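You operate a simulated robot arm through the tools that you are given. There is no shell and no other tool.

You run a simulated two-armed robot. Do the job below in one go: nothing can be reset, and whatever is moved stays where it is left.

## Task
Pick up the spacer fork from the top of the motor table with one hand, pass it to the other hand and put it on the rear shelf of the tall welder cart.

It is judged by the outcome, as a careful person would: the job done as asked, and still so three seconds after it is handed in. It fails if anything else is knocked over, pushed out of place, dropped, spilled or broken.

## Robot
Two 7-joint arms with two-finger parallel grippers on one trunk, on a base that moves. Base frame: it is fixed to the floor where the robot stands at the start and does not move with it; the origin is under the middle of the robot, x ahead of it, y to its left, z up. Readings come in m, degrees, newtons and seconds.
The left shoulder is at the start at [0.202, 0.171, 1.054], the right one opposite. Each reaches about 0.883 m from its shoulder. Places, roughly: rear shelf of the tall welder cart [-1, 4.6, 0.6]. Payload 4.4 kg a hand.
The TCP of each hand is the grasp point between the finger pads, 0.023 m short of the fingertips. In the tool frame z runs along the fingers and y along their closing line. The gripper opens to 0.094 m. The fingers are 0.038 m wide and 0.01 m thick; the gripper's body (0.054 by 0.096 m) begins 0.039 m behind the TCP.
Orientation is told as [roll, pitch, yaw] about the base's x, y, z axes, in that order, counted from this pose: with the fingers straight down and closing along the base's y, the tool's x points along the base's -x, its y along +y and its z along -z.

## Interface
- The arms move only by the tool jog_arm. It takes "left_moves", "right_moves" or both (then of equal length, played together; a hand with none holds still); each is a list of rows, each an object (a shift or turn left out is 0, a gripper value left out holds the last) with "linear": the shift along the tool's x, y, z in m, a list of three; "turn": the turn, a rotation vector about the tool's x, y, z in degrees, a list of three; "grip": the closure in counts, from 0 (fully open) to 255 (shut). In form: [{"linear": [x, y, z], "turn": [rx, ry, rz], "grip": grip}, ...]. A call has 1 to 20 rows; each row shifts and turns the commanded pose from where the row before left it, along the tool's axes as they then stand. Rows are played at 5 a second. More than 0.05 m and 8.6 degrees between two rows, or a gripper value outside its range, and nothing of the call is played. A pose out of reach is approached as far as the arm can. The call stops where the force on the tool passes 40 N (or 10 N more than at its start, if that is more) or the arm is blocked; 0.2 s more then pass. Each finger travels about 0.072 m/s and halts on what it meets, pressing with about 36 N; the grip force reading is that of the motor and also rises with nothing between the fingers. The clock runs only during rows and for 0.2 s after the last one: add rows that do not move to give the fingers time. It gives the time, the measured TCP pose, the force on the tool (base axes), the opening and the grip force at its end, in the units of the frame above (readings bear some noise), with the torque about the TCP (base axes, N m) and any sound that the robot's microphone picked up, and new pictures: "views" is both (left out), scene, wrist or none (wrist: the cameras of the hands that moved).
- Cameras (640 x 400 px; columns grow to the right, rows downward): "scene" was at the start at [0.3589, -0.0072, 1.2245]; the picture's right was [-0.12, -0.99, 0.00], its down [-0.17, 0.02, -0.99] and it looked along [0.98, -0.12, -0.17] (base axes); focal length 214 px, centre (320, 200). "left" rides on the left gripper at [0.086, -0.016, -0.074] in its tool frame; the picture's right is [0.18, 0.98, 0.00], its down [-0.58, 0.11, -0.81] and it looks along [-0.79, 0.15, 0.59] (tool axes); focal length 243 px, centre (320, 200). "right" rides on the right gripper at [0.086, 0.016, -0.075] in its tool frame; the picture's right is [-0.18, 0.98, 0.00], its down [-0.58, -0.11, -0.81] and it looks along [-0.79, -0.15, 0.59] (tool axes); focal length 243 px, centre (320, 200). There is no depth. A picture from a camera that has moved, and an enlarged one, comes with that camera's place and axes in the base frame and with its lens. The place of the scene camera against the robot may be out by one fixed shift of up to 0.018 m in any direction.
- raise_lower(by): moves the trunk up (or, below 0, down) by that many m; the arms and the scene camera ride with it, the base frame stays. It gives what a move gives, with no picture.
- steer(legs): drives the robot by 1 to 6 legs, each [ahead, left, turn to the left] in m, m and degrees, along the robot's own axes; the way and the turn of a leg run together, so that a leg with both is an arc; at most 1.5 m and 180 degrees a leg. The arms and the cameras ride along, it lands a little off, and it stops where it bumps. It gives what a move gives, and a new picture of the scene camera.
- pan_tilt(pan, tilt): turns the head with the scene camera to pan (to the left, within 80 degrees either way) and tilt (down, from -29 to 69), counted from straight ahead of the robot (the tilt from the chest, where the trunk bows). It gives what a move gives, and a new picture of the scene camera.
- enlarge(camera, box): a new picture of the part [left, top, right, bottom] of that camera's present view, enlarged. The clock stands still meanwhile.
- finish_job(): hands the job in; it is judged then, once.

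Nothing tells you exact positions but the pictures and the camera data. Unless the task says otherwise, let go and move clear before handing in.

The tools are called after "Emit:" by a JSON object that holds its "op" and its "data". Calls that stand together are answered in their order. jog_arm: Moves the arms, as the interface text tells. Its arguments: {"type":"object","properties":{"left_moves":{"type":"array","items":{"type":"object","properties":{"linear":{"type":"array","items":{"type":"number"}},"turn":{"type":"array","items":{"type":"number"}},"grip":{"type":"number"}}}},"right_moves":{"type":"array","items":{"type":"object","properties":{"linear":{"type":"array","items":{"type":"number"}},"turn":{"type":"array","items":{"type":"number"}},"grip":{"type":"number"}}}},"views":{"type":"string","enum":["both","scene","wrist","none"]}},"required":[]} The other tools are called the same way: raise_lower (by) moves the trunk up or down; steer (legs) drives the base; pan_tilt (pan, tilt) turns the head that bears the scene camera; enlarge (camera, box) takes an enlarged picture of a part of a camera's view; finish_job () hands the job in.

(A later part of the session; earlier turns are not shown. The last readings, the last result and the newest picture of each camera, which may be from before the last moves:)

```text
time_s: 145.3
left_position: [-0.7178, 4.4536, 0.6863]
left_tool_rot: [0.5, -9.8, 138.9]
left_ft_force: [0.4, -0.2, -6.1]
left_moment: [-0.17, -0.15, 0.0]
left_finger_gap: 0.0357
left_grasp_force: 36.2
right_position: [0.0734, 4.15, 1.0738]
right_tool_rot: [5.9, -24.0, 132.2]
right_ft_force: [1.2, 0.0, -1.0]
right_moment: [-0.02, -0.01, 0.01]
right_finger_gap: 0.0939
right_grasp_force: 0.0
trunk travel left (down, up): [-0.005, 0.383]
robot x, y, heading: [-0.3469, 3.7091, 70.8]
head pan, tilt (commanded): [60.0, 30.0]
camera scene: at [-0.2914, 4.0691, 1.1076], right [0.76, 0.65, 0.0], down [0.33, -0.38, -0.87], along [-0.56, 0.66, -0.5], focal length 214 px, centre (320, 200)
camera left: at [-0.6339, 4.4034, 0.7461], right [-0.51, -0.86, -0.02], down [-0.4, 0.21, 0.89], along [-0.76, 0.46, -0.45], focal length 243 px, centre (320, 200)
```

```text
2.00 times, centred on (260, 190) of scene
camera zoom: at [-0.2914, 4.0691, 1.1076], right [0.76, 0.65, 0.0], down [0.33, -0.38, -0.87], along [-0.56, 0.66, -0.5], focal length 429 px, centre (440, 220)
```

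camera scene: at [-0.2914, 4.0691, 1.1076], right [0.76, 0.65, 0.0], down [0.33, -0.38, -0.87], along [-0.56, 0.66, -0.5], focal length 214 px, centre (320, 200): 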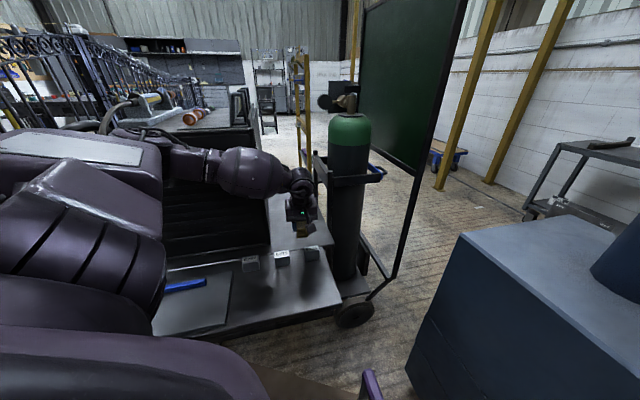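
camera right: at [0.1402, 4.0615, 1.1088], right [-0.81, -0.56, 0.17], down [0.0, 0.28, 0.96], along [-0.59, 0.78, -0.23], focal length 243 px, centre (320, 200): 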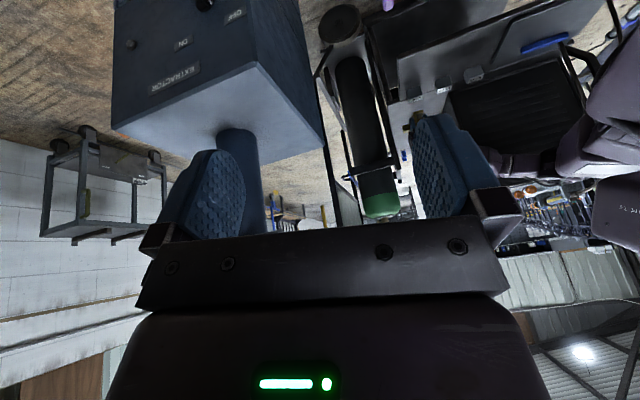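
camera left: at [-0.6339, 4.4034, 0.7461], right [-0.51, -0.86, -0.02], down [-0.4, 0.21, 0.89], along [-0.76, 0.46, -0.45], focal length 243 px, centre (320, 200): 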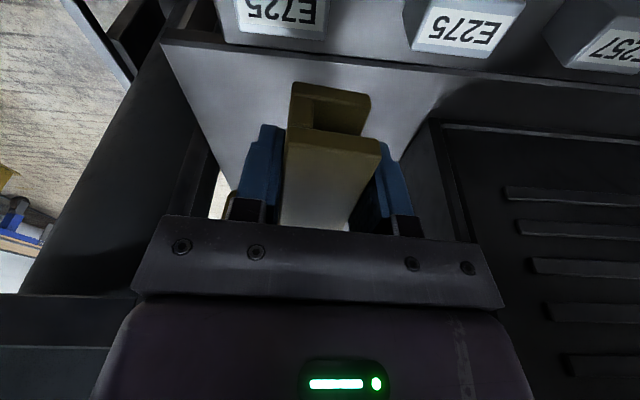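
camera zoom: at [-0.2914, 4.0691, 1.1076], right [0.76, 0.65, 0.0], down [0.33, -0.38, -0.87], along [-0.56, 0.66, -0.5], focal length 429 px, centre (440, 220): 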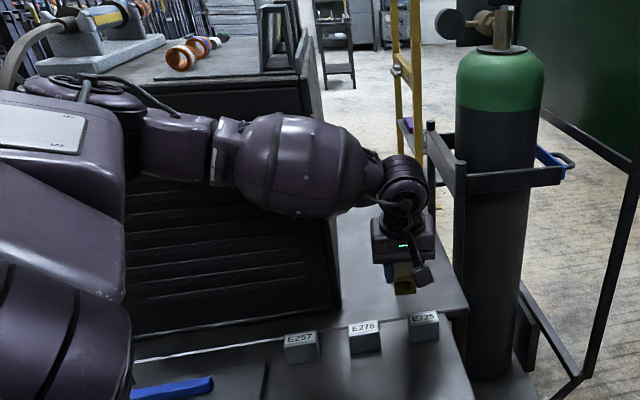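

Good alignment: fork mid-slot. Advancing the remaining ~66 mm in smaller steps.

Emit:
{"op": "jog_arm", "data": {"left_moves": [{"linear": [-0.0163, 0.001, 0.0028]}, {"linear": [-0.0163, 0.001, 0.0028]}, {"linear": [-0.0163, 0.001, 0.0028]}, {}], "views": "both"}}

Emit:
{"op": "enlarge", "data": {"camera": "scene", "box": [120, 90, 400, 290]}}

```text
time_s: 146.3
left_position: [-0.7573, 4.4852, 0.6865]
left_tool_rot: [0.5, -9.7, 138.9]
left_ft_force: [0.9, 0.0, -5.9]
left_moment: [-0.16, -0.16, 0.0]
left_finger_gap: 0.0359
left_grasp_force: 35.5
right_position: [0.0739, 4.1491, 1.0734]
right_tool_rot: [5.9, -24.0, 132.1]
right_ft_force: [0.7, -0.2, 0.1]
right_moment: [0.01, 0.01, 0.03]
right_finger_gap: 0.0941
right_grasp_force: 0.0
trunk travel left (down, up): [-0.005, 0.383]
robot x, y, heading: [-0.3442, 3.7071, 70.6]
head pan, tilt (commanded): [60.0, 30.0]
camera scene: at [-0.2914, 4.0691, 1.1076], right [0.76, 0.65, 0.0], down [0.33, -0.38, -0.87], along [-0.56, 0.66, -0.5], focal length 214 px, centre (320, 200)
camera left: at [-0.673, 4.4342, 0.7464], right [-0.51, -0.86, -0.02], down [-0.4, 0.21, 0.89], along [-0.76, 0.46, -0.45], focal length 243 px, centre (320, 200)
```

scene: 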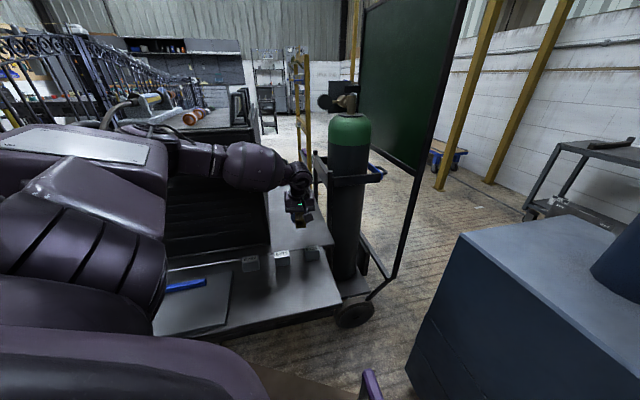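
left: 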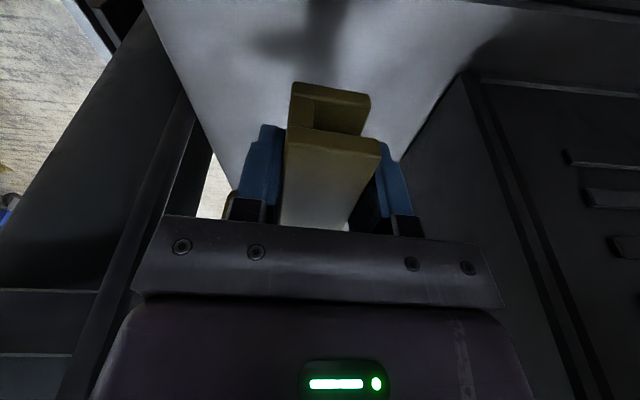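

```text
2.00 times, centred on (260, 190) of scene
camera zoom: at [-0.2914, 4.0691, 1.1076], right [0.76, 0.65, 0.0], down [0.33, -0.38, -0.87], along [-0.56, 0.66, -0.5], focal length 429 px, centre (440, 220)
```

zoom: 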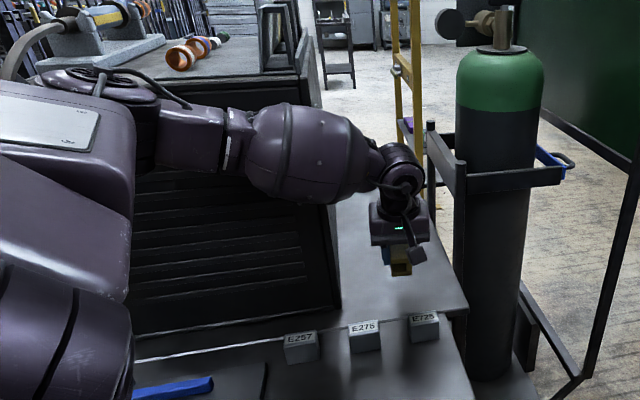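

Free, no contact this time; the fork is almost entirely past the deck's front edge. One more 20 mm forward, then I lower to about 25 mm above touching.

Emit:
{"op": "jog_arm", "data": {"left_moves": [{"linear": [-0.0099, 0.0006, 0.0017]}, {"linear": [-0.0099, 0.0006, 0.0017]}, {"linear": [0.0025, 0, 0.0148]}, {"linear": [0.0025, 0, 0.0148]}, {"linear": [0.0025, 0, 0.0148]}, {"linear": [0.0017, 0, 0.0099]}, {}], "views": "both"}}

Emit:
{"op": "enlarge", "data": {"camera": "scene", "box": [200, 130, 380, 290]}}

```text
time_s: 147.9
left_position: [-0.7627, 4.4984, 0.6465]
left_tool_rot: [0.2, -10.6, 138.4]
left_ft_force: [-0.2, -1.3, -6.3]
left_moment: [-0.17, -0.21, -0.01]
left_finger_gap: 0.036
left_grasp_force: 36.2
right_position: [0.0835, 4.1397, 1.074]
right_tool_rot: [6.0, -24.8, 131.9]
right_ft_force: [-0.2, 0.8, -0.6]
right_moment: [0.01, -0.01, -0.02]
right_finger_gap: 0.094
right_grasp_force: 0.2
trunk travel left (down, up): [-0.005, 0.383]
robot x, y, heading: [-0.346, 3.711, 70.5]
head pan, tilt (commanded): [60.0, 30.0]
camera scene: at [-0.2807, 4.0614, 1.1103], right [0.76, 0.65, 0.0], down [0.32, -0.37, -0.87], along [-0.57, 0.66, -0.49], focal length 214 px, centre (320, 200)
camera left: at [-0.6778, 4.4439, 0.703], right [-0.52, -0.86, -0.03], down [-0.39, 0.2, 0.9], along [-0.76, 0.48, -0.44], focal length 243 px, centre (320, 200)
```

scene: 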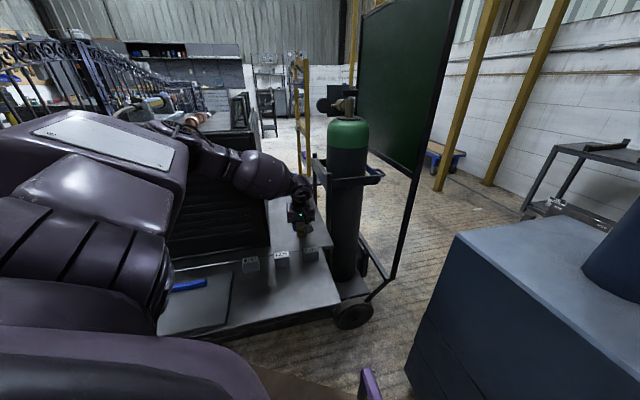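
left: 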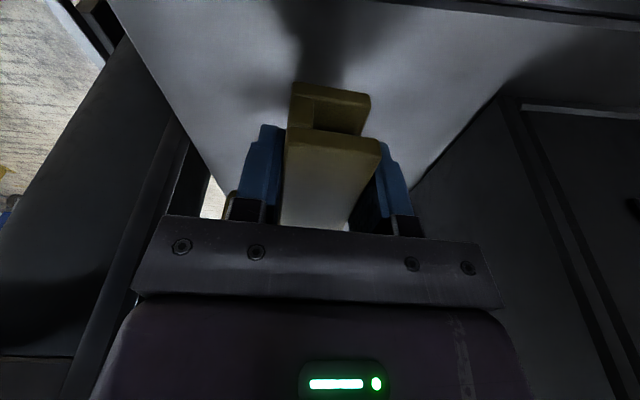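

```text
2.50 times, centred on (290, 210) of scene
camera zoom: at [-0.2807, 4.0614, 1.1103], right [0.76, 0.65, 0.0], down [0.32, -0.37, -0.87], along [-0.57, 0.66, -0.49], focal length 536 px, centre (395, 175)
```

zoom: 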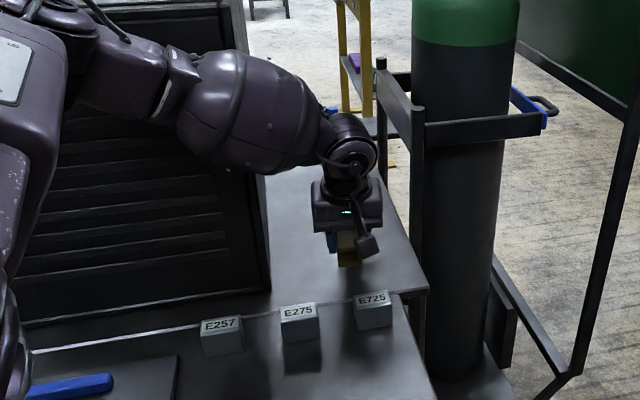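

The torso shifted slightly again, so my forearm bulge is brushing the welder's front near its right edge. I'll lift and back straight out of the slot, then turn the base further right so the forearm comes in from the bottle side.

Emit:
{"op": "jog_arm", "data": {"left_moves": [{"linear": [-0.0034, 0, -0.0197]}, {"linear": [0.0163, -0.001, -0.0225]}, {"linear": [0.0197, -0.001, -0.0034]}, {"linear": [0.0296, -0.0015, -0.005]}, {"linear": [0.0296, -0.0015, -0.005]}, {"linear": [0.0296, -0.0015, -0.005]}, {"linear": [0.0296, -0.0015, -0.005]}, {}], "views": "both"}}

```text
time_s: 149.8
left_position: [-0.6463, 4.397, 0.6689]
left_tool_rot: [0.5, -9.7, 139.0]
left_ft_force: [-0.4, 0.4, -5.6]
left_moment: [-0.23, -0.17, 0.0]
left_finger_gap: 0.0359
left_grasp_force: 36.0
right_position: [0.0727, 4.1488, 1.0735]
right_tool_rot: [5.9, -24.0, 132.1]
right_ft_force: [0.0, -0.8, -0.6]
right_moment: [-0.01, 0.02, -0.01]
right_finger_gap: 0.0939
right_grasp_force: 0.0
trunk travel left (down, up): [-0.005, 0.383]
robot x, y, heading: [-0.3478, 3.7068, 70.5]
head pan, tilt (commanded): [60.0, 30.0]
camera scene: at [-0.2915, 4.0691, 1.1076], right [0.76, 0.65, 0.0], down [0.33, -0.38, -0.87], along [-0.56, 0.66, -0.5], focal length 214 px, centre (320, 200)
camera left: at [-0.5624, 4.3464, 0.7289], right [-0.51, -0.86, -0.02], down [-0.4, 0.21, 0.89], along [-0.77, 0.46, -0.45], focal length 243 px, centre (320, 200)
```

scene: 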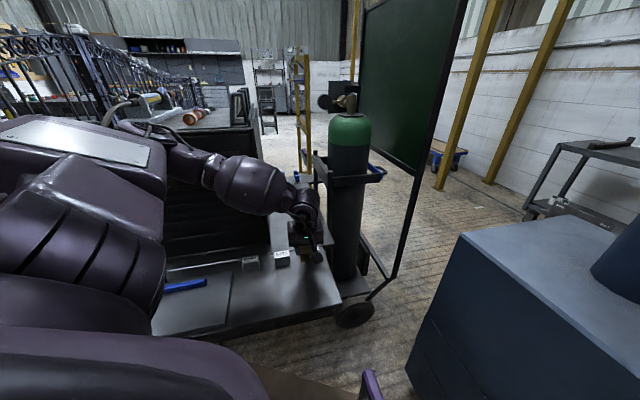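
left: 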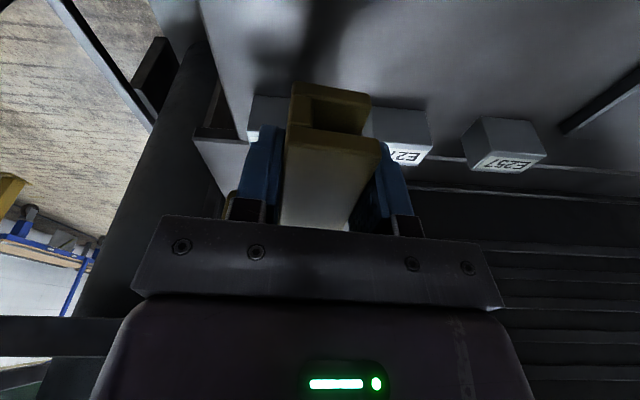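

No lasting displacement. Now raise and pull the left hand back to the high waiting spot, then turn the base about 20° further right.

Emit:
{"op": "jog_arm", "data": {"left_moves": [{"linear": [0.0078, -0.0005, -0.0432]}, {"linear": [0.0078, -0.0005, -0.0432]}, {"linear": [0.0078, -0.0005, -0.0432]}, {"linear": [0.0078, -0.0005, -0.0432]}, {"linear": [0.0078, -0.0005, -0.0432]}, {"linear": [0.0078, -0.0005, -0.0432]}, {"linear": [0.0078, -0.0005, -0.0432]}, {"linear": [0.0078, -0.0005, -0.0432]}, {}], "views": "scene"}}

Emit:
{"op": "steer", "data": {"legs": [[0.03, 0.01, 0], [0, 0, -20]]}}

```text
time_s: 151.8
left_position: [-0.5505, 4.3242, 1.0012]
left_tool_rot: [0.4, -9.6, 139.0]
left_ft_force: [0.5, -0.3, -5.5]
left_moment: [-0.19, -0.17, -0.02]
left_finger_gap: 0.036
left_grasp_force: 36.0
right_position: [0.073, 4.1489, 1.0739]
right_tool_rot: [5.8, -24.0, 132.1]
right_ft_force: [0.3, 0.1, 0.0]
right_moment: [-0.02, -0.04, 0.0]
right_finger_gap: 0.094
right_grasp_force: 0.0
trunk travel left (down, up): [-0.005, 0.383]
robot x, y, heading: [-0.3469, 3.7079, 70.6]
head pan, tilt (commanded): [60.0, 30.0]
camera scene: at [-0.2914, 4.0692, 1.1074], right [0.76, 0.65, 0.0], down [0.33, -0.38, -0.87], along [-0.56, 0.66, -0.5], focal length 214 px, centre (320, 200)
```

scene: 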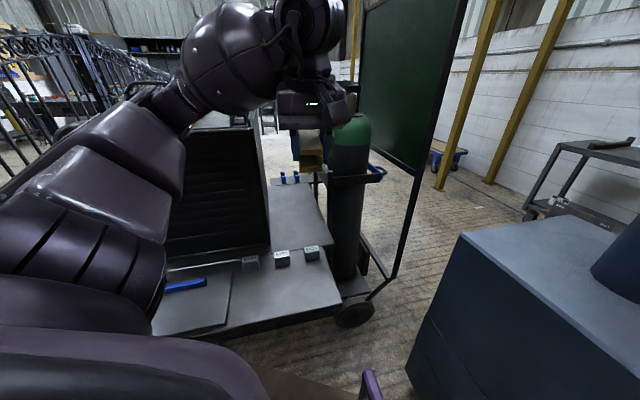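

```text
time_s: 153.7
left_position: [-0.3242, 4.3874, 1.0004]
left_tool_rot: [0.5, -9.8, 118.8]
left_ft_force: [0.9, -0.3, -6.4]
left_moment: [-0.27, -0.06, 0.03]
left_finger_gap: 0.036
left_grasp_force: 36.1
right_position: [0.2, 4.0084, 1.0733]
right_tool_rot: [5.9, -24.0, 111.8]
right_ft_force: [1.0, 0.1, -0.8]
right_moment: [0.0, 0.0, -0.03]
right_finger_gap: 0.0939
right_grasp_force: 0.0
trunk travel left (down, up): [-0.005, 0.383]
robot x, y, heading: [-0.3447, 3.7411, 50.6]
head pan, tilt (commanded): [60.0, 30.0]
camera scene: at [-0.1701, 4.0645, 1.1076], right [0.94, 0.35, 0.0], down [0.17, -0.47, -0.87], along [-0.3, 0.81, -0.5], focal length 214 px, centre (320, 200)
```

scene: 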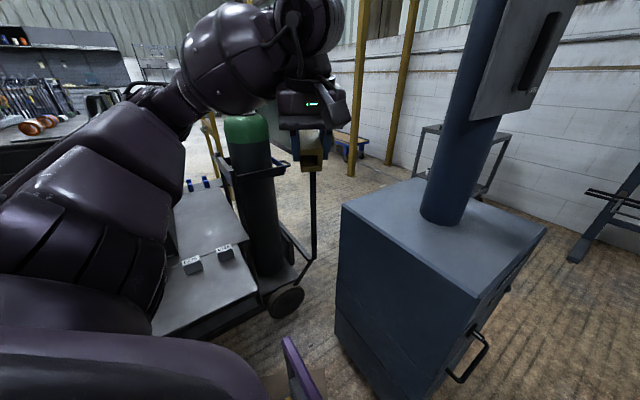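

Base now at heading 51°. I yaw the left hand back to the slot direction (≈142°), tilt it to about 20° and slide it sideways into line with the slot, still at z≈1.0 in front of it.

Emit:
{"op": "jog_arm", "data": {"left_moves": [{"turn": [-1.297, 0, -7.59]}, {"turn": [-1.297, 0, -7.59]}, {"turn": [-1.297, 0, -7.59]}, {"turn": [0, -5, 0]}, {"turn": [0, -5, 0]}, {"linear": [-0.02305, 0.03467, 0.00825]}, {"linear": [-0.02305, 0.03467, 0.00825]}, {"linear": [-0.02305, 0.03467, 0.00825]}, {"linear": [-0.02305, 0.03467, 0.00825]}, {"linear": [-0.02305, 0.03467, 0.00825]}, {}], "views": "both"}}

```text
time_s: 156.1
left_position: [-0.5294, 4.3261, 1.0034]
left_tool_rot: [0.5, -19.9, 141.7]
left_ft_force: [0.5, -0.5, -5.9]
left_moment: [-0.22, -0.2, 0.0]
left_finger_gap: 0.036
left_grasp_force: 36.3
right_position: [0.2009, 4.0097, 1.0727]
right_tool_rot: [5.8, -24.0, 111.9]
right_ft_force: [0.1, 0.4, 0.4]
right_moment: [0.02, 0.0, 0.0]
right_finger_gap: 0.0939
right_grasp_force: 0.0
trunk travel left (down, up): [-0.005, 0.383]
robot x, y, heading: [-0.3456, 3.7421, 50.2]
head pan, tilt (commanded): [60.0, 30.0]
camera scene: at [-0.1703, 4.0648, 1.1075], right [0.94, 0.35, 0.0], down [0.17, -0.47, -0.87], along [-0.3, 0.81, -0.5], focal length 214 px, centre (320, 200)
camera left: at [-0.4355, 4.2736, 1.0445], right [-0.47, -0.88, -0.05], down [-0.28, 0.09, 0.96], along [-0.84, 0.47, -0.29], focal length 243 px, centre (320, 200)
```

scene: 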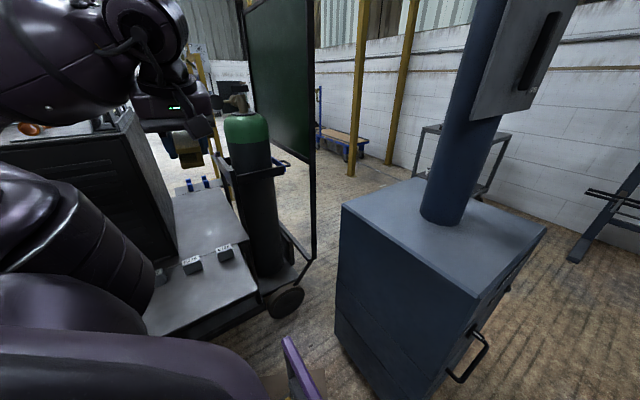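
left: 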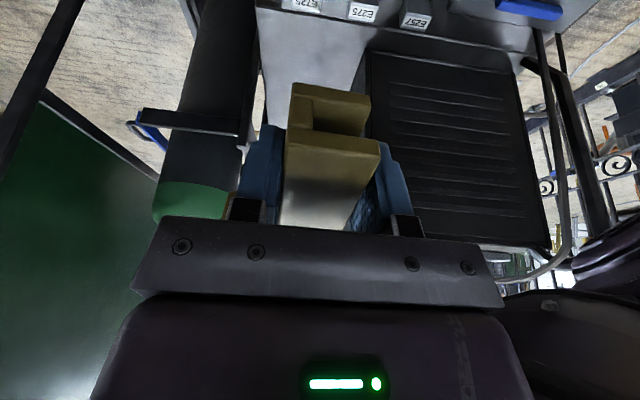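

Emit:
{"op": "pan_tilt", "data": {"pan": 80, "tilt": 30}}

Emit:
{"op": "jog_arm", "data": {"left_moves": [{"linear": [-0.0022, 0, 0.042]}, {"linear": [-0.0022, 0, 0.042]}, {"linear": [-0.0022, 0, 0.042]}, {"linear": [-0.0022, 0, 0.042]}, {"linear": [-0.0022, 0, 0.042]}, {}], "views": "both"}}

```text
time_s: 156.9
left_position: [-0.5281, 4.3267, 1.0038]
left_tool_rot: [0.5, -19.8, 141.8]
left_ft_force: [-0.1, 0.0, -6.4]
left_moment: [-0.2, -0.14, -0.02]
left_finger_gap: 0.0358
left_grasp_force: 35.9
right_position: [0.1996, 4.01, 1.0741]
right_tool_rot: [6.0, -23.9, 111.9]
right_ft_force: [-0.7, -0.5, 0.2]
right_moment: [-0.01, 0.01, 0.0]
right_finger_gap: 0.0937
right_grasp_force: 0.0
trunk travel left (down, up): [-0.005, 0.383]
robot x, y, heading: [-0.3475, 3.7382, 50.5]
head pan, tilt (commanded): [80.0, 30.0]
camera scene: at [-0.1976, 4.0488, 1.1076], right [0.76, 0.65, 0.0], down [0.32, -0.38, -0.87], along [-0.56, 0.66, -0.5], focal length 214 px, centre (320, 200)
```

scene: 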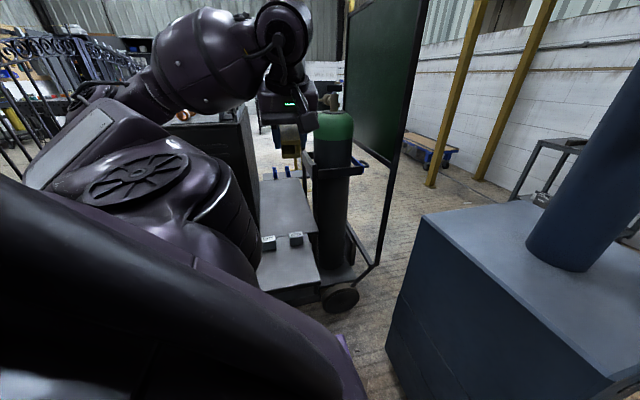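

```text
time_s: 158.3
left_position: [-0.5917, 4.3753, 0.8129]
left_tool_rot: [0.5, -20.0, 141.8]
left_ft_force: [0.3, -0.9, -5.9]
left_moment: [-0.17, -0.19, 0.0]
left_finger_gap: 0.0357
left_grasp_force: 35.8
left hand out of reach, approached as far as the arm can: row 1
right_position: [0.199, 4.0097, 1.0733]
right_tool_rot: [5.9, -24.1, 111.9]
right_ft_force: [0.1, 0.1, -0.4]
right_moment: [0.01, -0.03, 0.0]
right_finger_gap: 0.0942
right_grasp_force: 0.1
trunk travel left (down, up): [-0.005, 0.383]
robot x, y, heading: [-0.345, 3.7403, 50.4]
head pan, tilt (commanded): [80.0, 30.0]
camera scene: at [-0.1977, 4.0487, 1.1076], right [0.76, 0.65, 0.0], down [0.32, -0.38, -0.87], along [-0.56, 0.66, -0.5], focal length 214 px, centre (320, 200)
camera left: at [-0.4988, 4.3226, 0.8539], right [-0.47, -0.88, -0.06], down [-0.28, 0.09, 0.96], along [-0.84, 0.46, -0.29], focal length 243 px, centre (320, 200)
```

scene: 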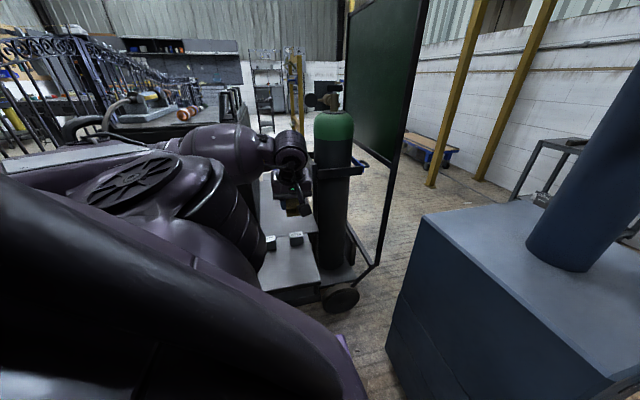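
left: 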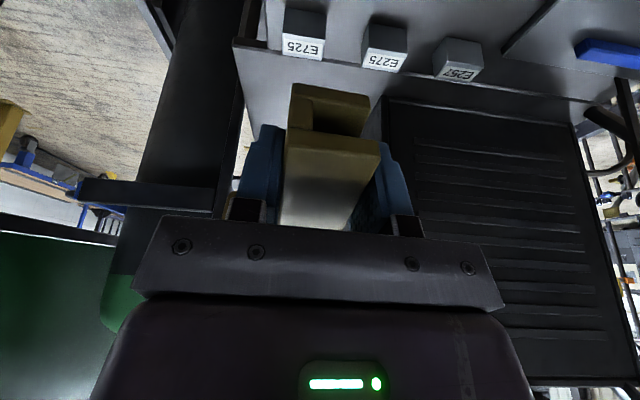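

Looks good: the forearm now comes in from the bottle side, well away from the welder. Continuing down to z≈0.69.

Emit:
{"op": "jog_arm", "data": {"left_moves": [{"linear": [-0.0019, 0.001, 0.0442]}, {"linear": [-0.0019, 0.001, 0.0442]}, {"linear": [-0.0019, 0.001, 0.0442]}, {}], "views": "both"}}

Emit:
{"op": "enlarge", "data": {"camera": "scene", "box": [160, 90, 400, 310]}}

```text
time_s: 159.3
left_position: [-0.6362, 4.4072, 0.6921]
left_tool_rot: [0.6, -20.0, 141.8]
left_ft_force: [0.7, -0.4, -5.2]
left_moment: [-0.2, -0.2, 0.01]
left_finger_gap: 0.0359
left_grasp_force: 36.2
right_position: [0.1995, 4.0096, 1.0742]
right_tool_rot: [5.9, -24.0, 112.0]
right_ft_force: [-0.5, 0.6, 0.8]
right_moment: [0.03, -0.04, 0.0]
right_finger_gap: 0.094
right_grasp_force: 0.0
trunk travel left (down, up): [-0.005, 0.383]
robot x, y, heading: [-0.3445, 3.7376, 50.7]
head pan, tilt (commanded): [80.0, 30.0]
camera scene: at [-0.1977, 4.0488, 1.1077], right [0.76, 0.65, 0.0], down [0.32, -0.38, -0.87], along [-0.56, 0.66, -0.5], focal length 214 px, centre (320, 200)
camera left: at [-0.5425, 4.3528, 0.7325], right [-0.47, -0.88, -0.06], down [-0.28, 0.09, 0.96], along [-0.84, 0.46, -0.29], focal length 243 px, centre (320, 200)
```

scene: 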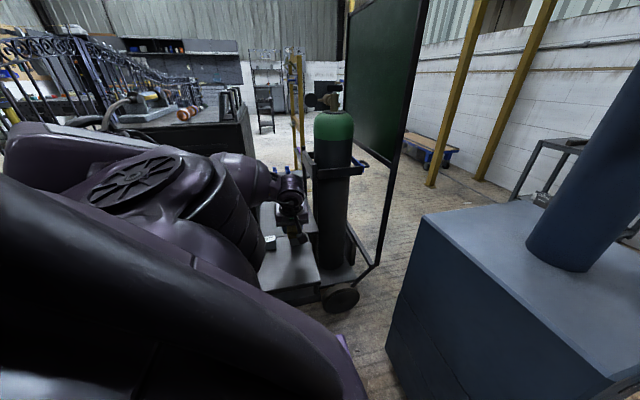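
left: 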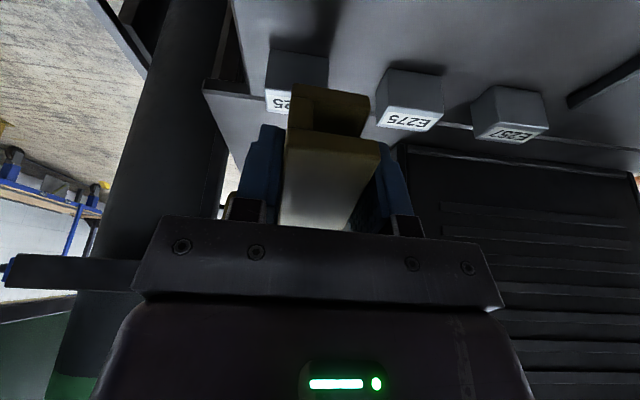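

```text
1.82 times, centred on (280, 200) of scene
camera zoom: at [-0.1977, 4.0488, 1.1077], right [0.76, 0.65, 0.0], down [0.32, -0.38, -0.87], along [-0.56, 0.66, -0.5], focal length 390 px, centre (393, 200)
```

zoom: 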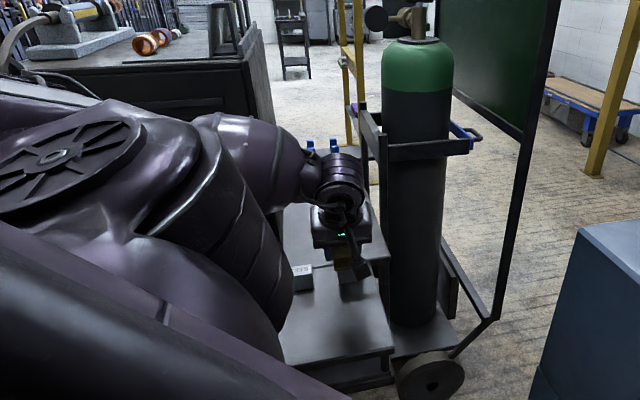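

In line with the slot (e≈−0.10). Advancing 80 mm.

Emit:
{"op": "jog_arm", "data": {"left_moves": [{"linear": [-0.0188, 0.0002, 0.0068]}, {"linear": [-0.0188, 0.0002, 0.0068]}, {"linear": [-0.0188, 0.0002, 0.0068]}, {"linear": [-0.0188, 0.0002, 0.0068]}, {}], "views": "both"}}

Emit:
{"op": "enlarge", "data": {"camera": "scene", "box": [200, 110, 400, 290]}}

```text
time_s: 160.5
left_position: [-0.6998, 4.4537, 0.691]
left_tool_rot: [0.5, -19.9, 141.9]
left_ft_force: [0.1, 0.0, -5.9]
left_moment: [-0.2, -0.22, -0.02]
left_finger_gap: 0.0358
left_grasp_force: 35.9
right_position: [0.1983, 4.0099, 1.0737]
right_tool_rot: [5.9, -24.0, 112.0]
right_ft_force: [1.2, -0.4, -0.3]
right_moment: [0.01, -0.04, -0.02]
right_finger_gap: 0.0944
right_grasp_force: 0.1
trunk travel left (down, up): [-0.005, 0.383]
robot x, y, heading: [-0.3469, 3.7402, 50.3]
head pan, tilt (commanded): [80.0, 30.0]
camera scene: at [-0.1977, 4.0488, 1.1076], right [0.76, 0.65, 0.0], down [0.32, -0.38, -0.87], along [-0.56, 0.66, -0.5], focal length 214 px, centre (320, 200)
camera left: at [-0.6054, 4.4005, 0.7322], right [-0.47, -0.88, -0.05], down [-0.28, 0.09, 0.96], along [-0.84, 0.46, -0.29], focal length 243 px, centre (320, 200)
```

scene: 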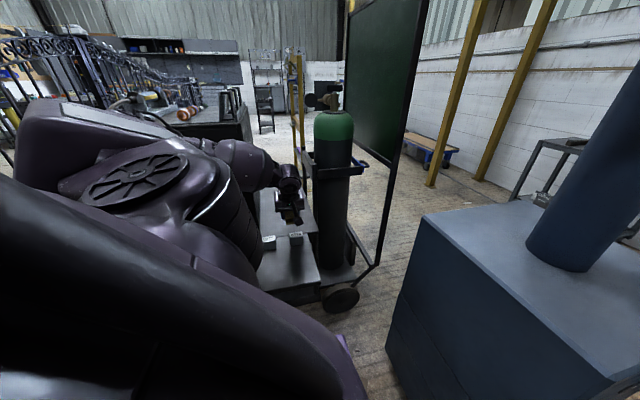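
left: 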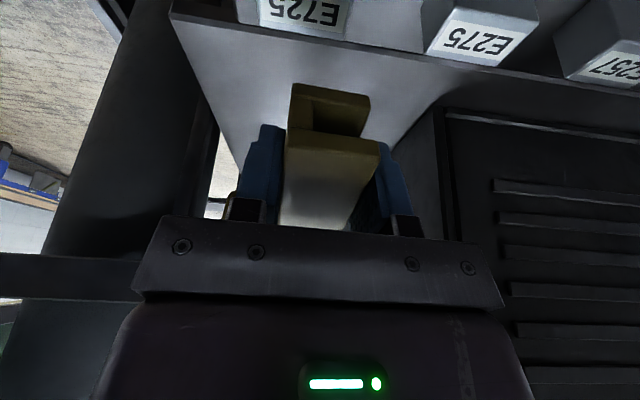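

```text
2.22 times, centred on (300, 200) of scene
camera zoom: at [-0.1977, 4.0488, 1.1076], right [0.76, 0.65, 0.0], down [0.32, -0.38, -0.87], along [-0.56, 0.66, -0.5], focal length 477 px, centre (364, 200)
```

zoom: 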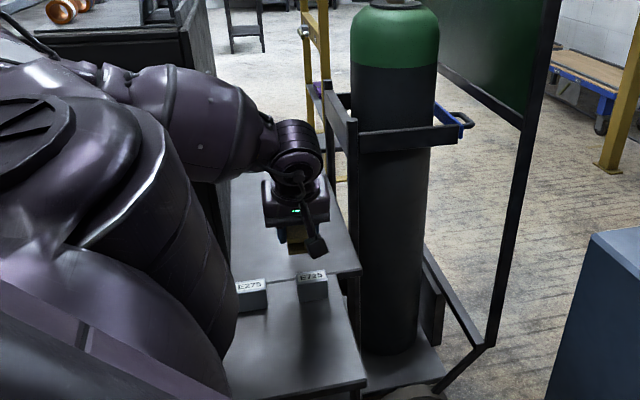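

No contact. Advancing the last 80 mm.

Emit:
{"op": "jog_arm", "data": {"left_moves": [{"linear": [-0.0188, 0.0002, 0.0068]}, {"linear": [-0.0188, 0.0002, 0.0068]}, {"linear": [-0.0188, 0.0002, 0.0068]}, {"linear": [-0.0188, 0.0002, 0.0068]}, {}], "views": "both"}}

Emit:
{"op": "enlarge", "data": {"camera": "scene", "box": [200, 110, 400, 290]}}

```text
time_s: 161.7
left_position: [-0.7621, 4.5029, 0.6935]
left_tool_rot: [0.5, -19.7, 141.9]
left_ft_force: [-0.5, 0.7, -5.1]
left_moment: [-0.19, -0.19, -0.01]
left_finger_gap: 0.0362
left_grasp_force: 35.8
right_position: [0.1995, 4.0093, 1.0733]
right_tool_rot: [5.9, -24.1, 111.9]
right_ft_force: [0.5, 0.3, -0.3]
right_moment: [0.02, -0.01, 0.04]
right_finger_gap: 0.0942
right_grasp_force: 0.1
trunk travel left (down, up): [-0.005, 0.383]
robot x, y, heading: [-0.3429, 3.7423, 50.5]
head pan, tilt (commanded): [80.0, 30.0]
camera scene: at [-0.1978, 4.0488, 1.1076], right [0.76, 0.65, 0.0], down [0.32, -0.38, -0.87], along [-0.56, 0.66, -0.5], focal length 214 px, centre (320, 200)
camera left: at [-0.6688, 4.4494, 0.7329], right [-0.47, -0.88, -0.05], down [-0.28, 0.09, 0.96], along [-0.84, 0.46, -0.29], focal length 243 px, centre (320, 200)
```

scene: 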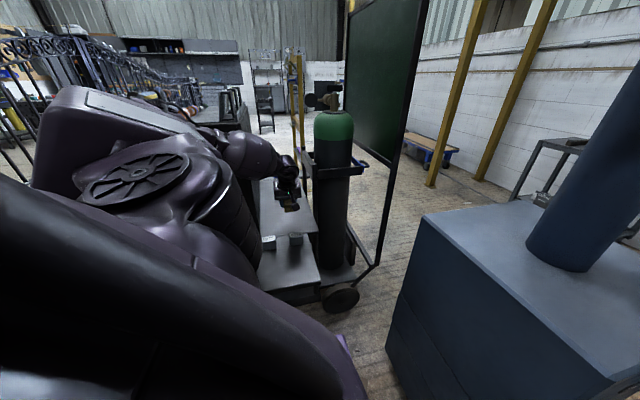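
left: 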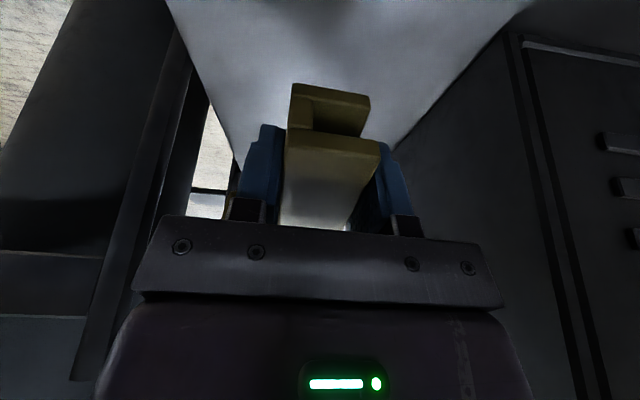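

```text
2.22 times, centred on (300, 200) of scene
camera zoom: at [-0.1978, 4.0488, 1.1076], right [0.76, 0.65, 0.0], down [0.32, -0.38, -0.87], along [-0.56, 0.66, -0.5], focal length 477 px, centre (364, 200)
```

zoom: 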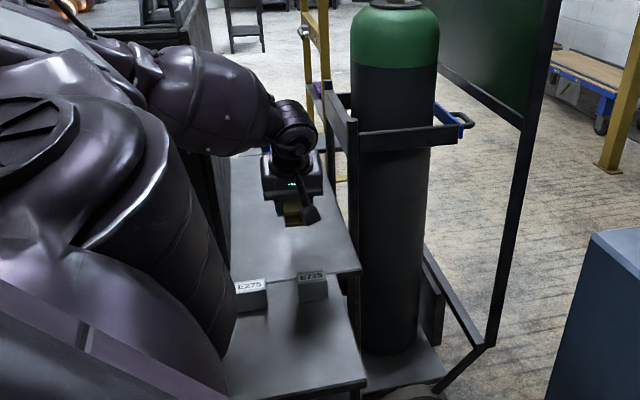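

Still no contact and the torso hasn't shifted. 20 mm more forward, then lower to about 15 mm above the deck.

Emit:
{"op": "jog_arm", "data": {"left_moves": [{"linear": [-0.0188, 0.0002, 0.0068]}, {"linear": [0.0051, 0, 0.0141]}, {"linear": [0.0051, 0, 0.0141]}, {"linear": [0.0051, 0, 0.0141]}, {"linear": [0.0051, 0, 0.0141]}, {"linear": [0.0034, 0, 0.0094]}, {}], "views": "both"}}

Emit:
{"op": "enlarge", "data": {"camera": "scene", "box": [220, 130, 360, 270]}}

```text
time_s: 163.3
left_position: [-0.7779, 4.5128, 0.6219]
left_tool_rot: [0.5, -19.9, 141.7]
left_ft_force: [-0.3, 0.0, -4.8]
left_moment: [-0.22, -0.15, -0.01]
left_finger_gap: 0.0362
left_grasp_force: 35.7
right_position: [0.1986, 4.0088, 1.0734]
right_tool_rot: [5.9, -24.0, 111.9]
right_ft_force: [0.2, 0.3, 0.5]
right_moment: [0.01, -0.04, 0.01]
right_finger_gap: 0.0942
right_grasp_force: 0.1
trunk travel left (down, up): [-0.005, 0.383]
robot x, y, heading: [-0.3491, 3.7389, 50.3]
head pan, tilt (commanded): [80.0, 30.0]
camera scene: at [-0.1978, 4.0489, 1.1076], right [0.76, 0.65, 0.0], down [0.32, -0.38, -0.87], along [-0.56, 0.66, -0.5], focal length 214 px, centre (320, 200)
camera left: at [-0.6847, 4.4607, 0.6624], right [-0.47, -0.88, -0.05], down [-0.28, 0.09, 0.96], along [-0.84, 0.46, -0.29], focal length 243 px, centre (320, 200)
```

scene: 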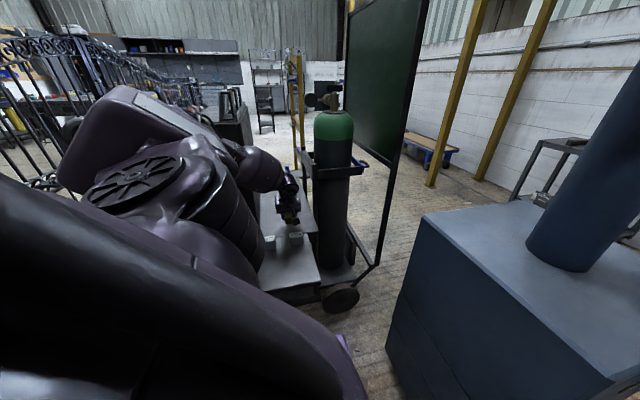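
left: 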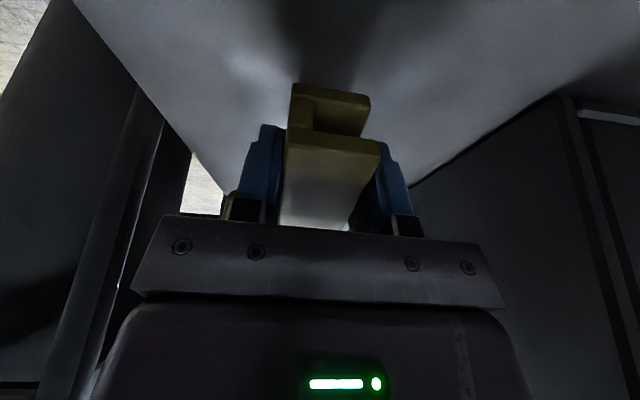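

```text
2.86 times, centred on (290, 200) of scene
camera zoom: at [-0.1978, 4.0489, 1.1076], right [0.76, 0.65, 0.0], down [0.32, -0.38, -0.87], along [-0.56, 0.66, -0.5], focal length 613 px, centre (406, 200)
```

zoom: 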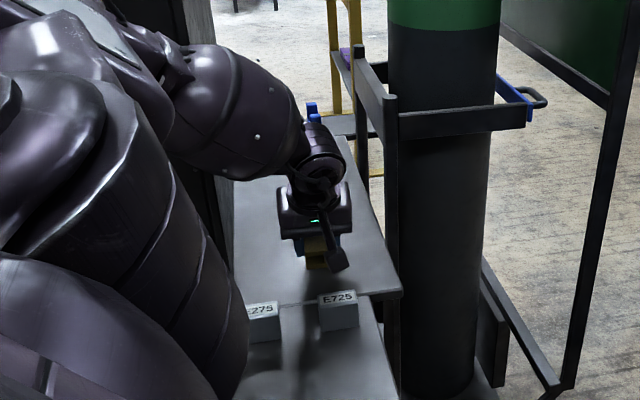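

About 15 mm above contact; the wrist camera passes just above cube E725 with margin. Lowering slowly in 4 mm steps, watching the force.

Emit:
{"op": "jog_arm", "data": {"left_moves": [{"linear": [0.00137, 0, 0.00376]}, {"linear": [0.00137, 0, 0.00376]}, {"linear": [0.00137, 0, 0.00376]}, {}], "views": "wrist"}}

```text
time_s: 164.3
left_position: [-0.7782, 4.5143, 0.6102]
left_tool_rot: [0.6, -19.9, 141.8]
left_ft_force: [0.3, -0.9, -6.3]
left_moment: [-0.16, -0.2, 0.01]
left_finger_gap: 0.0358
left_grasp_force: 35.3
right_position: [0.199, 4.0093, 1.0741]
right_tool_rot: [5.8, -24.0, 111.8]
right_ft_force: [-0.7, 0.4, -0.1]
right_moment: [-0.01, 0.01, 0.01]
right_finger_gap: 0.094
right_grasp_force: 0.0
trunk travel left (down, up): [-0.005, 0.383]
robot x, y, heading: [-0.3477, 3.7415, 50.6]
head pan, tilt (commanded): [80.0, 30.0]
camera left: at [-0.6843, 4.4612, 0.6508], right [-0.47, -0.88, -0.05], down [-0.28, 0.09, 0.96], along [-0.84, 0.46, -0.29], focal length 243 px, centre (320, 200)
```

left: 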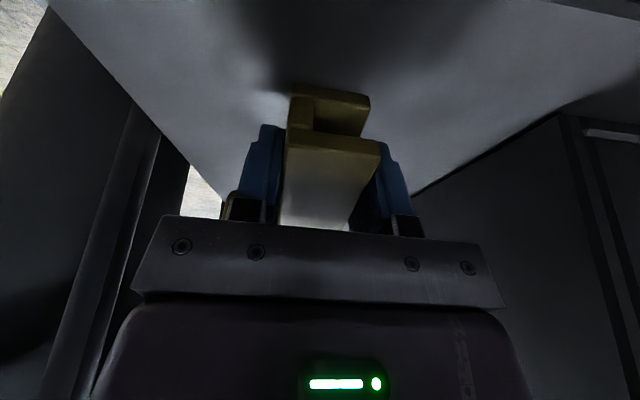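

Emit:
{"op": "jog_arm", "data": {"left_moves": [{"linear": [0.00103, 0, 0.00282]}, {"linear": [0.00103, 0, 0.00282]}, {"linear": [0.00103, 0, 0.00282]}, {}], "views": "wrist"}}

```text
time_s: 165.3
left_position: [-0.7774, 4.5142, 0.6019]
left_tool_rot: [0.5, -19.9, 141.9]
left_ft_force: [-0.1, -0.6, -5.9]
left_moment: [-0.2, -0.17, 0.0]
left_finger_gap: 0.036
left_grasp_force: 36.1
right_position: [0.2001, 4.009, 1.0744]
right_tool_rot: [5.9, -23.9, 111.9]
right_ft_force: [-0.6, -0.7, -0.3]
right_moment: [0.0, -0.01, 0.0]
right_finger_gap: 0.094
right_grasp_force: 0.1
trunk travel left (down, up): [-0.005, 0.383]
robot x, y, heading: [-0.3451, 3.7399, 50.7]
head pan, tilt (commanded): [80.0, 30.0]
camera left: at [-0.6841, 4.4609, 0.6422], right [-0.47, -0.88, -0.06], down [-0.28, 0.09, 0.96], along [-0.84, 0.46, -0.29], focal length 243 px, centre (320, 200)
```

left: 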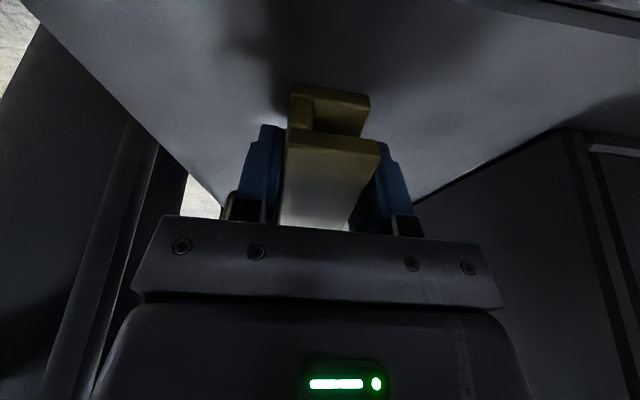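

Emit:
{"op": "enlarge", "data": {"camera": "scene", "box": [260, 170, 340, 260]}}

Emit:
{"op": "enlarge", "data": {"camera": "left", "box": [230, 40, 430, 240]}}

```text
4.44 times, centred on (300, 215) of scene
camera zoom: at [-0.1978, 4.0489, 1.1076], right [0.76, 0.65, 0.0], down [0.32, -0.38, -0.87], along [-0.56, 0.66, -0.5], focal length 953 px, centre (409, 133)
```

zoom: 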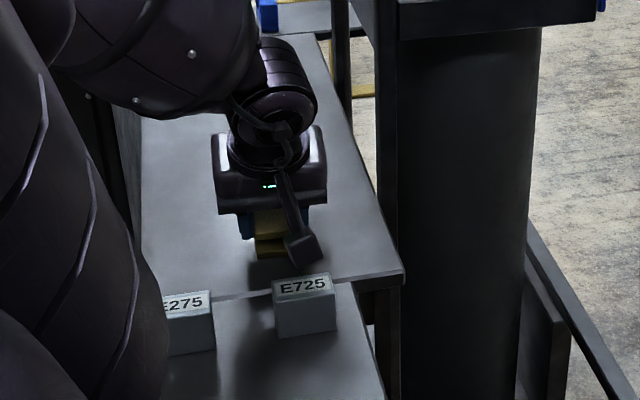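

```text
2.00 times, centred on (330, 140) of left
camera zoom: at [-0.6841, 4.4609, 0.6422], right [-0.47, -0.88, -0.06], down [-0.28, 0.09, 0.96], along [-0.84, 0.46, -0.29], focal length 485 px, centre (300, 320)
```

zoom: 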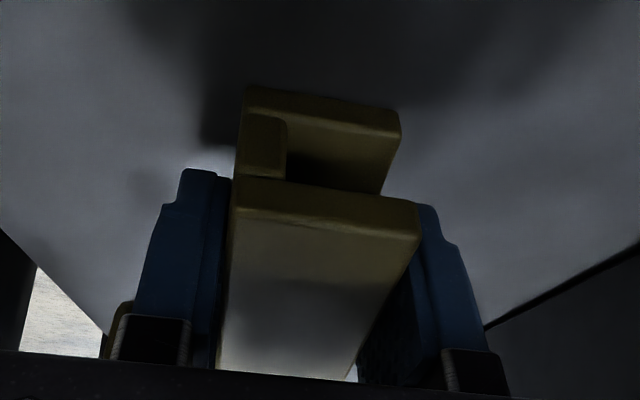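

The wrist camera is close above cube E725's rear edge, so before lowering further I move 22 mm deeper to take the camera past the cube.

Emit:
{"op": "jog_arm", "data": {"left_moves": [{"linear": [-0.0103, 0.0001, 0.0036]}, {"linear": [-0.0103, 0.0001, 0.0036]}, {}], "views": "both"}}

Emit:
{"op": "enlarge", "data": {"camera": "scene", "box": [260, 170, 340, 260]}}

```text
time_s: 166.1
left_position: [-0.7958, 4.5271, 0.6022]
left_tool_rot: [0.6, -19.8, 141.7]
left_ft_force: [0.2, 0.3, -5.6]
left_moment: [-0.19, -0.19, 0.02]
left_finger_gap: 0.0358
left_grasp_force: 35.7
right_position: [0.1991, 4.0098, 1.0738]
right_tool_rot: [5.9, -24.0, 111.9]
right_ft_force: [-0.1, 0.2, 0.1]
right_moment: [0.05, 0.02, -0.05]
right_finger_gap: 0.094
right_grasp_force: 0.1
trunk travel left (down, up): [-0.005, 0.383]
robot x, y, heading: [-0.3446, 3.7404, 50.5]
head pan, tilt (commanded): [80.0, 30.0]
camera scene: at [-0.1978, 4.0488, 1.1076], right [0.76, 0.65, 0.0], down [0.32, -0.38, -0.87], along [-0.56, 0.66, -0.5], focal length 214 px, centre (320, 200)
camera left: at [-0.7013, 4.4734, 0.6427], right [-0.47, -0.88, -0.06], down [-0.28, 0.09, 0.96], along [-0.84, 0.46, -0.29], focal length 243 px, centre (320, 200)
```

scene: 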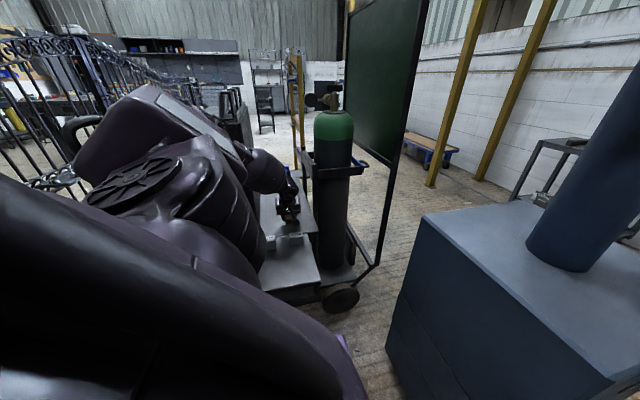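
left: 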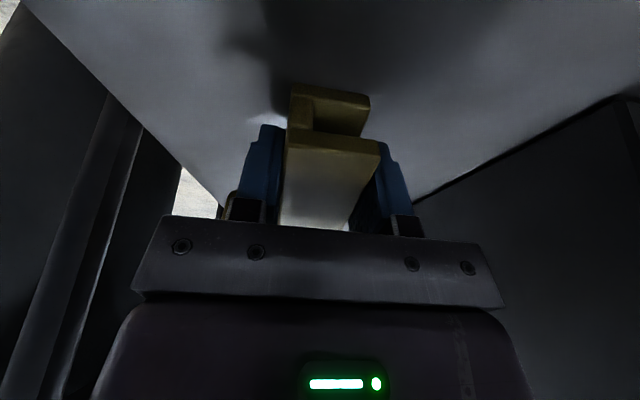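

```text
4.44 times, centred on (300, 215) of scene
camera zoom: at [-0.1978, 4.0488, 1.1076], right [0.76, 0.65, 0.0], down [0.32, -0.38, -0.87], along [-0.56, 0.66, -0.5], focal length 953 px, centre (409, 133)
```

zoom: 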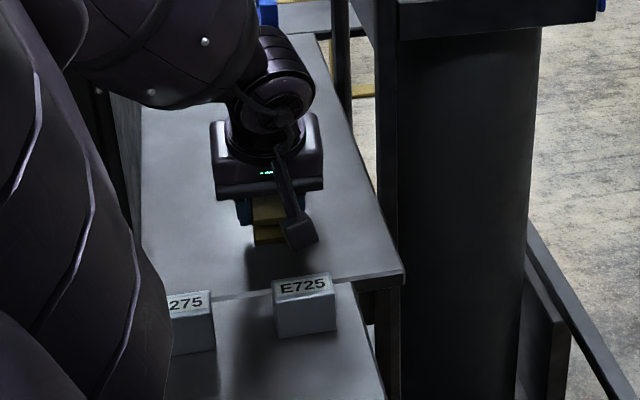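

Camera is clear of the cube now. Continue lowering in 3 mm steps until the near end touches.

Emit:
{"op": "jog_arm", "data": {"left_moves": [{"linear": [0.00103, 0, 0.00282]}, {"linear": [0.00103, 0, 0.00282]}, {"linear": [0.00103, 0, 0.00282]}, {}], "views": "wrist"}}

```text
time_s: 167.0
left_position: [-0.7957, 4.5276, 0.5991]
left_tool_rot: [0.2, -20.4, 141.8]
left_ft_force: [5.5, -9.5, 31.6]
left_moment: [-0.43, -1.32, -0.27]
left_finger_gap: 0.0359
left_grasp_force: 35.6
right_position: [0.2009, 4.0053, 1.0736]
right_tool_rot: [5.9, -24.2, 111.9]
right_ft_force: [-0.1, 0.1, 0.1]
right_moment: [-0.04, -0.01, 0.01]
right_finger_gap: 0.0943
right_grasp_force: 0.2
trunk travel left (down, up): [-0.005, 0.383]
robot x, y, heading: [-0.3493, 3.7413, 50.3]
head pan, tilt (commanded): [80.0, 30.0]
stopped in row 4 (left hand): the force on the tool passed its limit at 46 N (the readings are from after the stop); the commanded pose is now the measured one
camera left: at [-0.7018, 4.4739, 0.6387], right [-0.47, -0.88, -0.06], down [-0.27, 0.08, 0.96], along [-0.84, 0.47, -0.28], focal length 243 px, centre (320, 200)
```

left: 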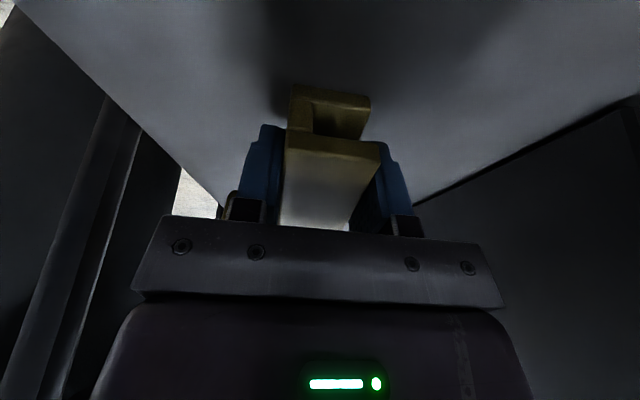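

Contact at z≈0.599 – the near end touches the deck (deck ≈0.56), and the grip is too firm to let the fork lay down by pressing. I'll lift 25 mm, back up 35 mm, and rotate the hand upright so the fork itself is level before setting it down.

Emit:
{"op": "jog_arm", "data": {"left_moves": [{"linear": [-0.0043, 0, -0.0118]}, {"linear": [-0.0043, 0, -0.0118]}, {"linear": [0.0165, 0, -0.006]}, {"linear": [0.0165, 0, -0.006]}, {"turn": [0, 4.2, 0]}, {"turn": [0, 4.2, 0]}, {}], "views": "both"}}

Emit:
{"op": "enlarge", "data": {"camera": "scene", "box": [220, 130, 360, 270]}}

```text
time_s: 168.6
left_position: [-0.7676, 4.507, 0.618]
left_tool_rot: [0.4, -11.6, 142.0]
left_ft_force: [0.4, 0.1, -5.7]
left_moment: [-0.18, -0.18, -0.02]
left_finger_gap: 0.0357
left_grasp_force: 35.7
right_position: [0.2007, 4.0094, 1.0739]
right_tool_rot: [6.0, -24.0, 111.9]
right_ft_force: [0.2, -0.1, -0.3]
right_moment: [0.03, 0.01, 0.0]
right_finger_gap: 0.0941
right_grasp_force: 0.0
trunk travel left (down, up): [-0.005, 0.383]
robot x, y, heading: [-0.3463, 3.7401, 50.4]
head pan, tilt (commanded): [80.0, 30.0]
camera scene: at [-0.1978, 4.0487, 1.1076], right [0.76, 0.65, 0.0], down [0.32, -0.38, -0.87], along [-0.56, 0.66, -0.5], focal length 214 px, centre (320, 200)
camera left: at [-0.6802, 4.4583, 0.6749], right [-0.46, -0.89, -0.03], down [-0.38, 0.17, 0.91], along [-0.8, 0.43, -0.42], focal length 243 px, centre (320, 200)
```

scene: 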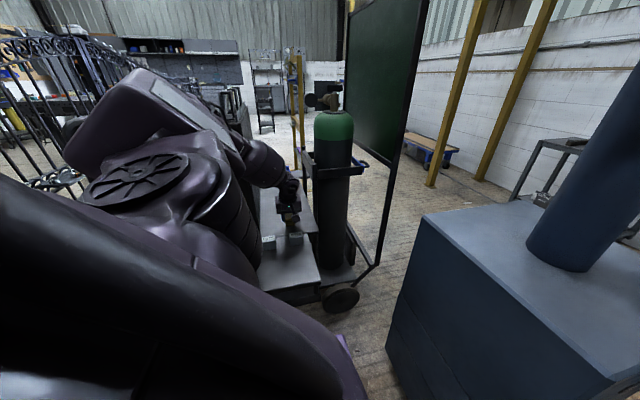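
left: 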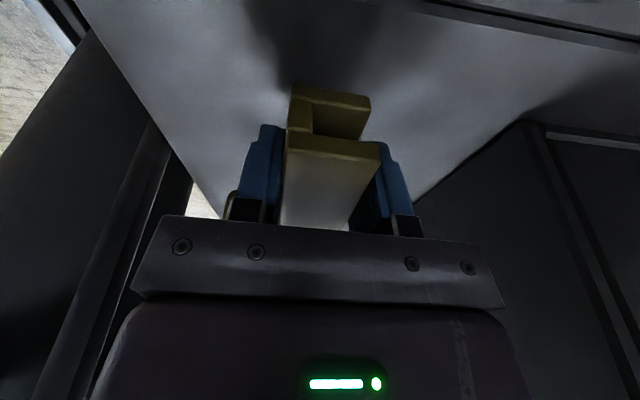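

```text
2.86 times, centred on (290, 200) of scene
camera zoom: at [-0.1978, 4.0487, 1.1076], right [0.76, 0.65, 0.0], down [0.32, -0.38, -0.87], along [-0.56, 0.66, -0.5], focal length 613 px, centre (406, 200)
```

zoom: 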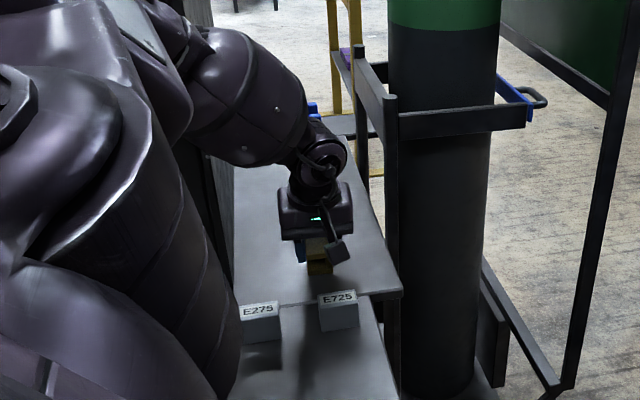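

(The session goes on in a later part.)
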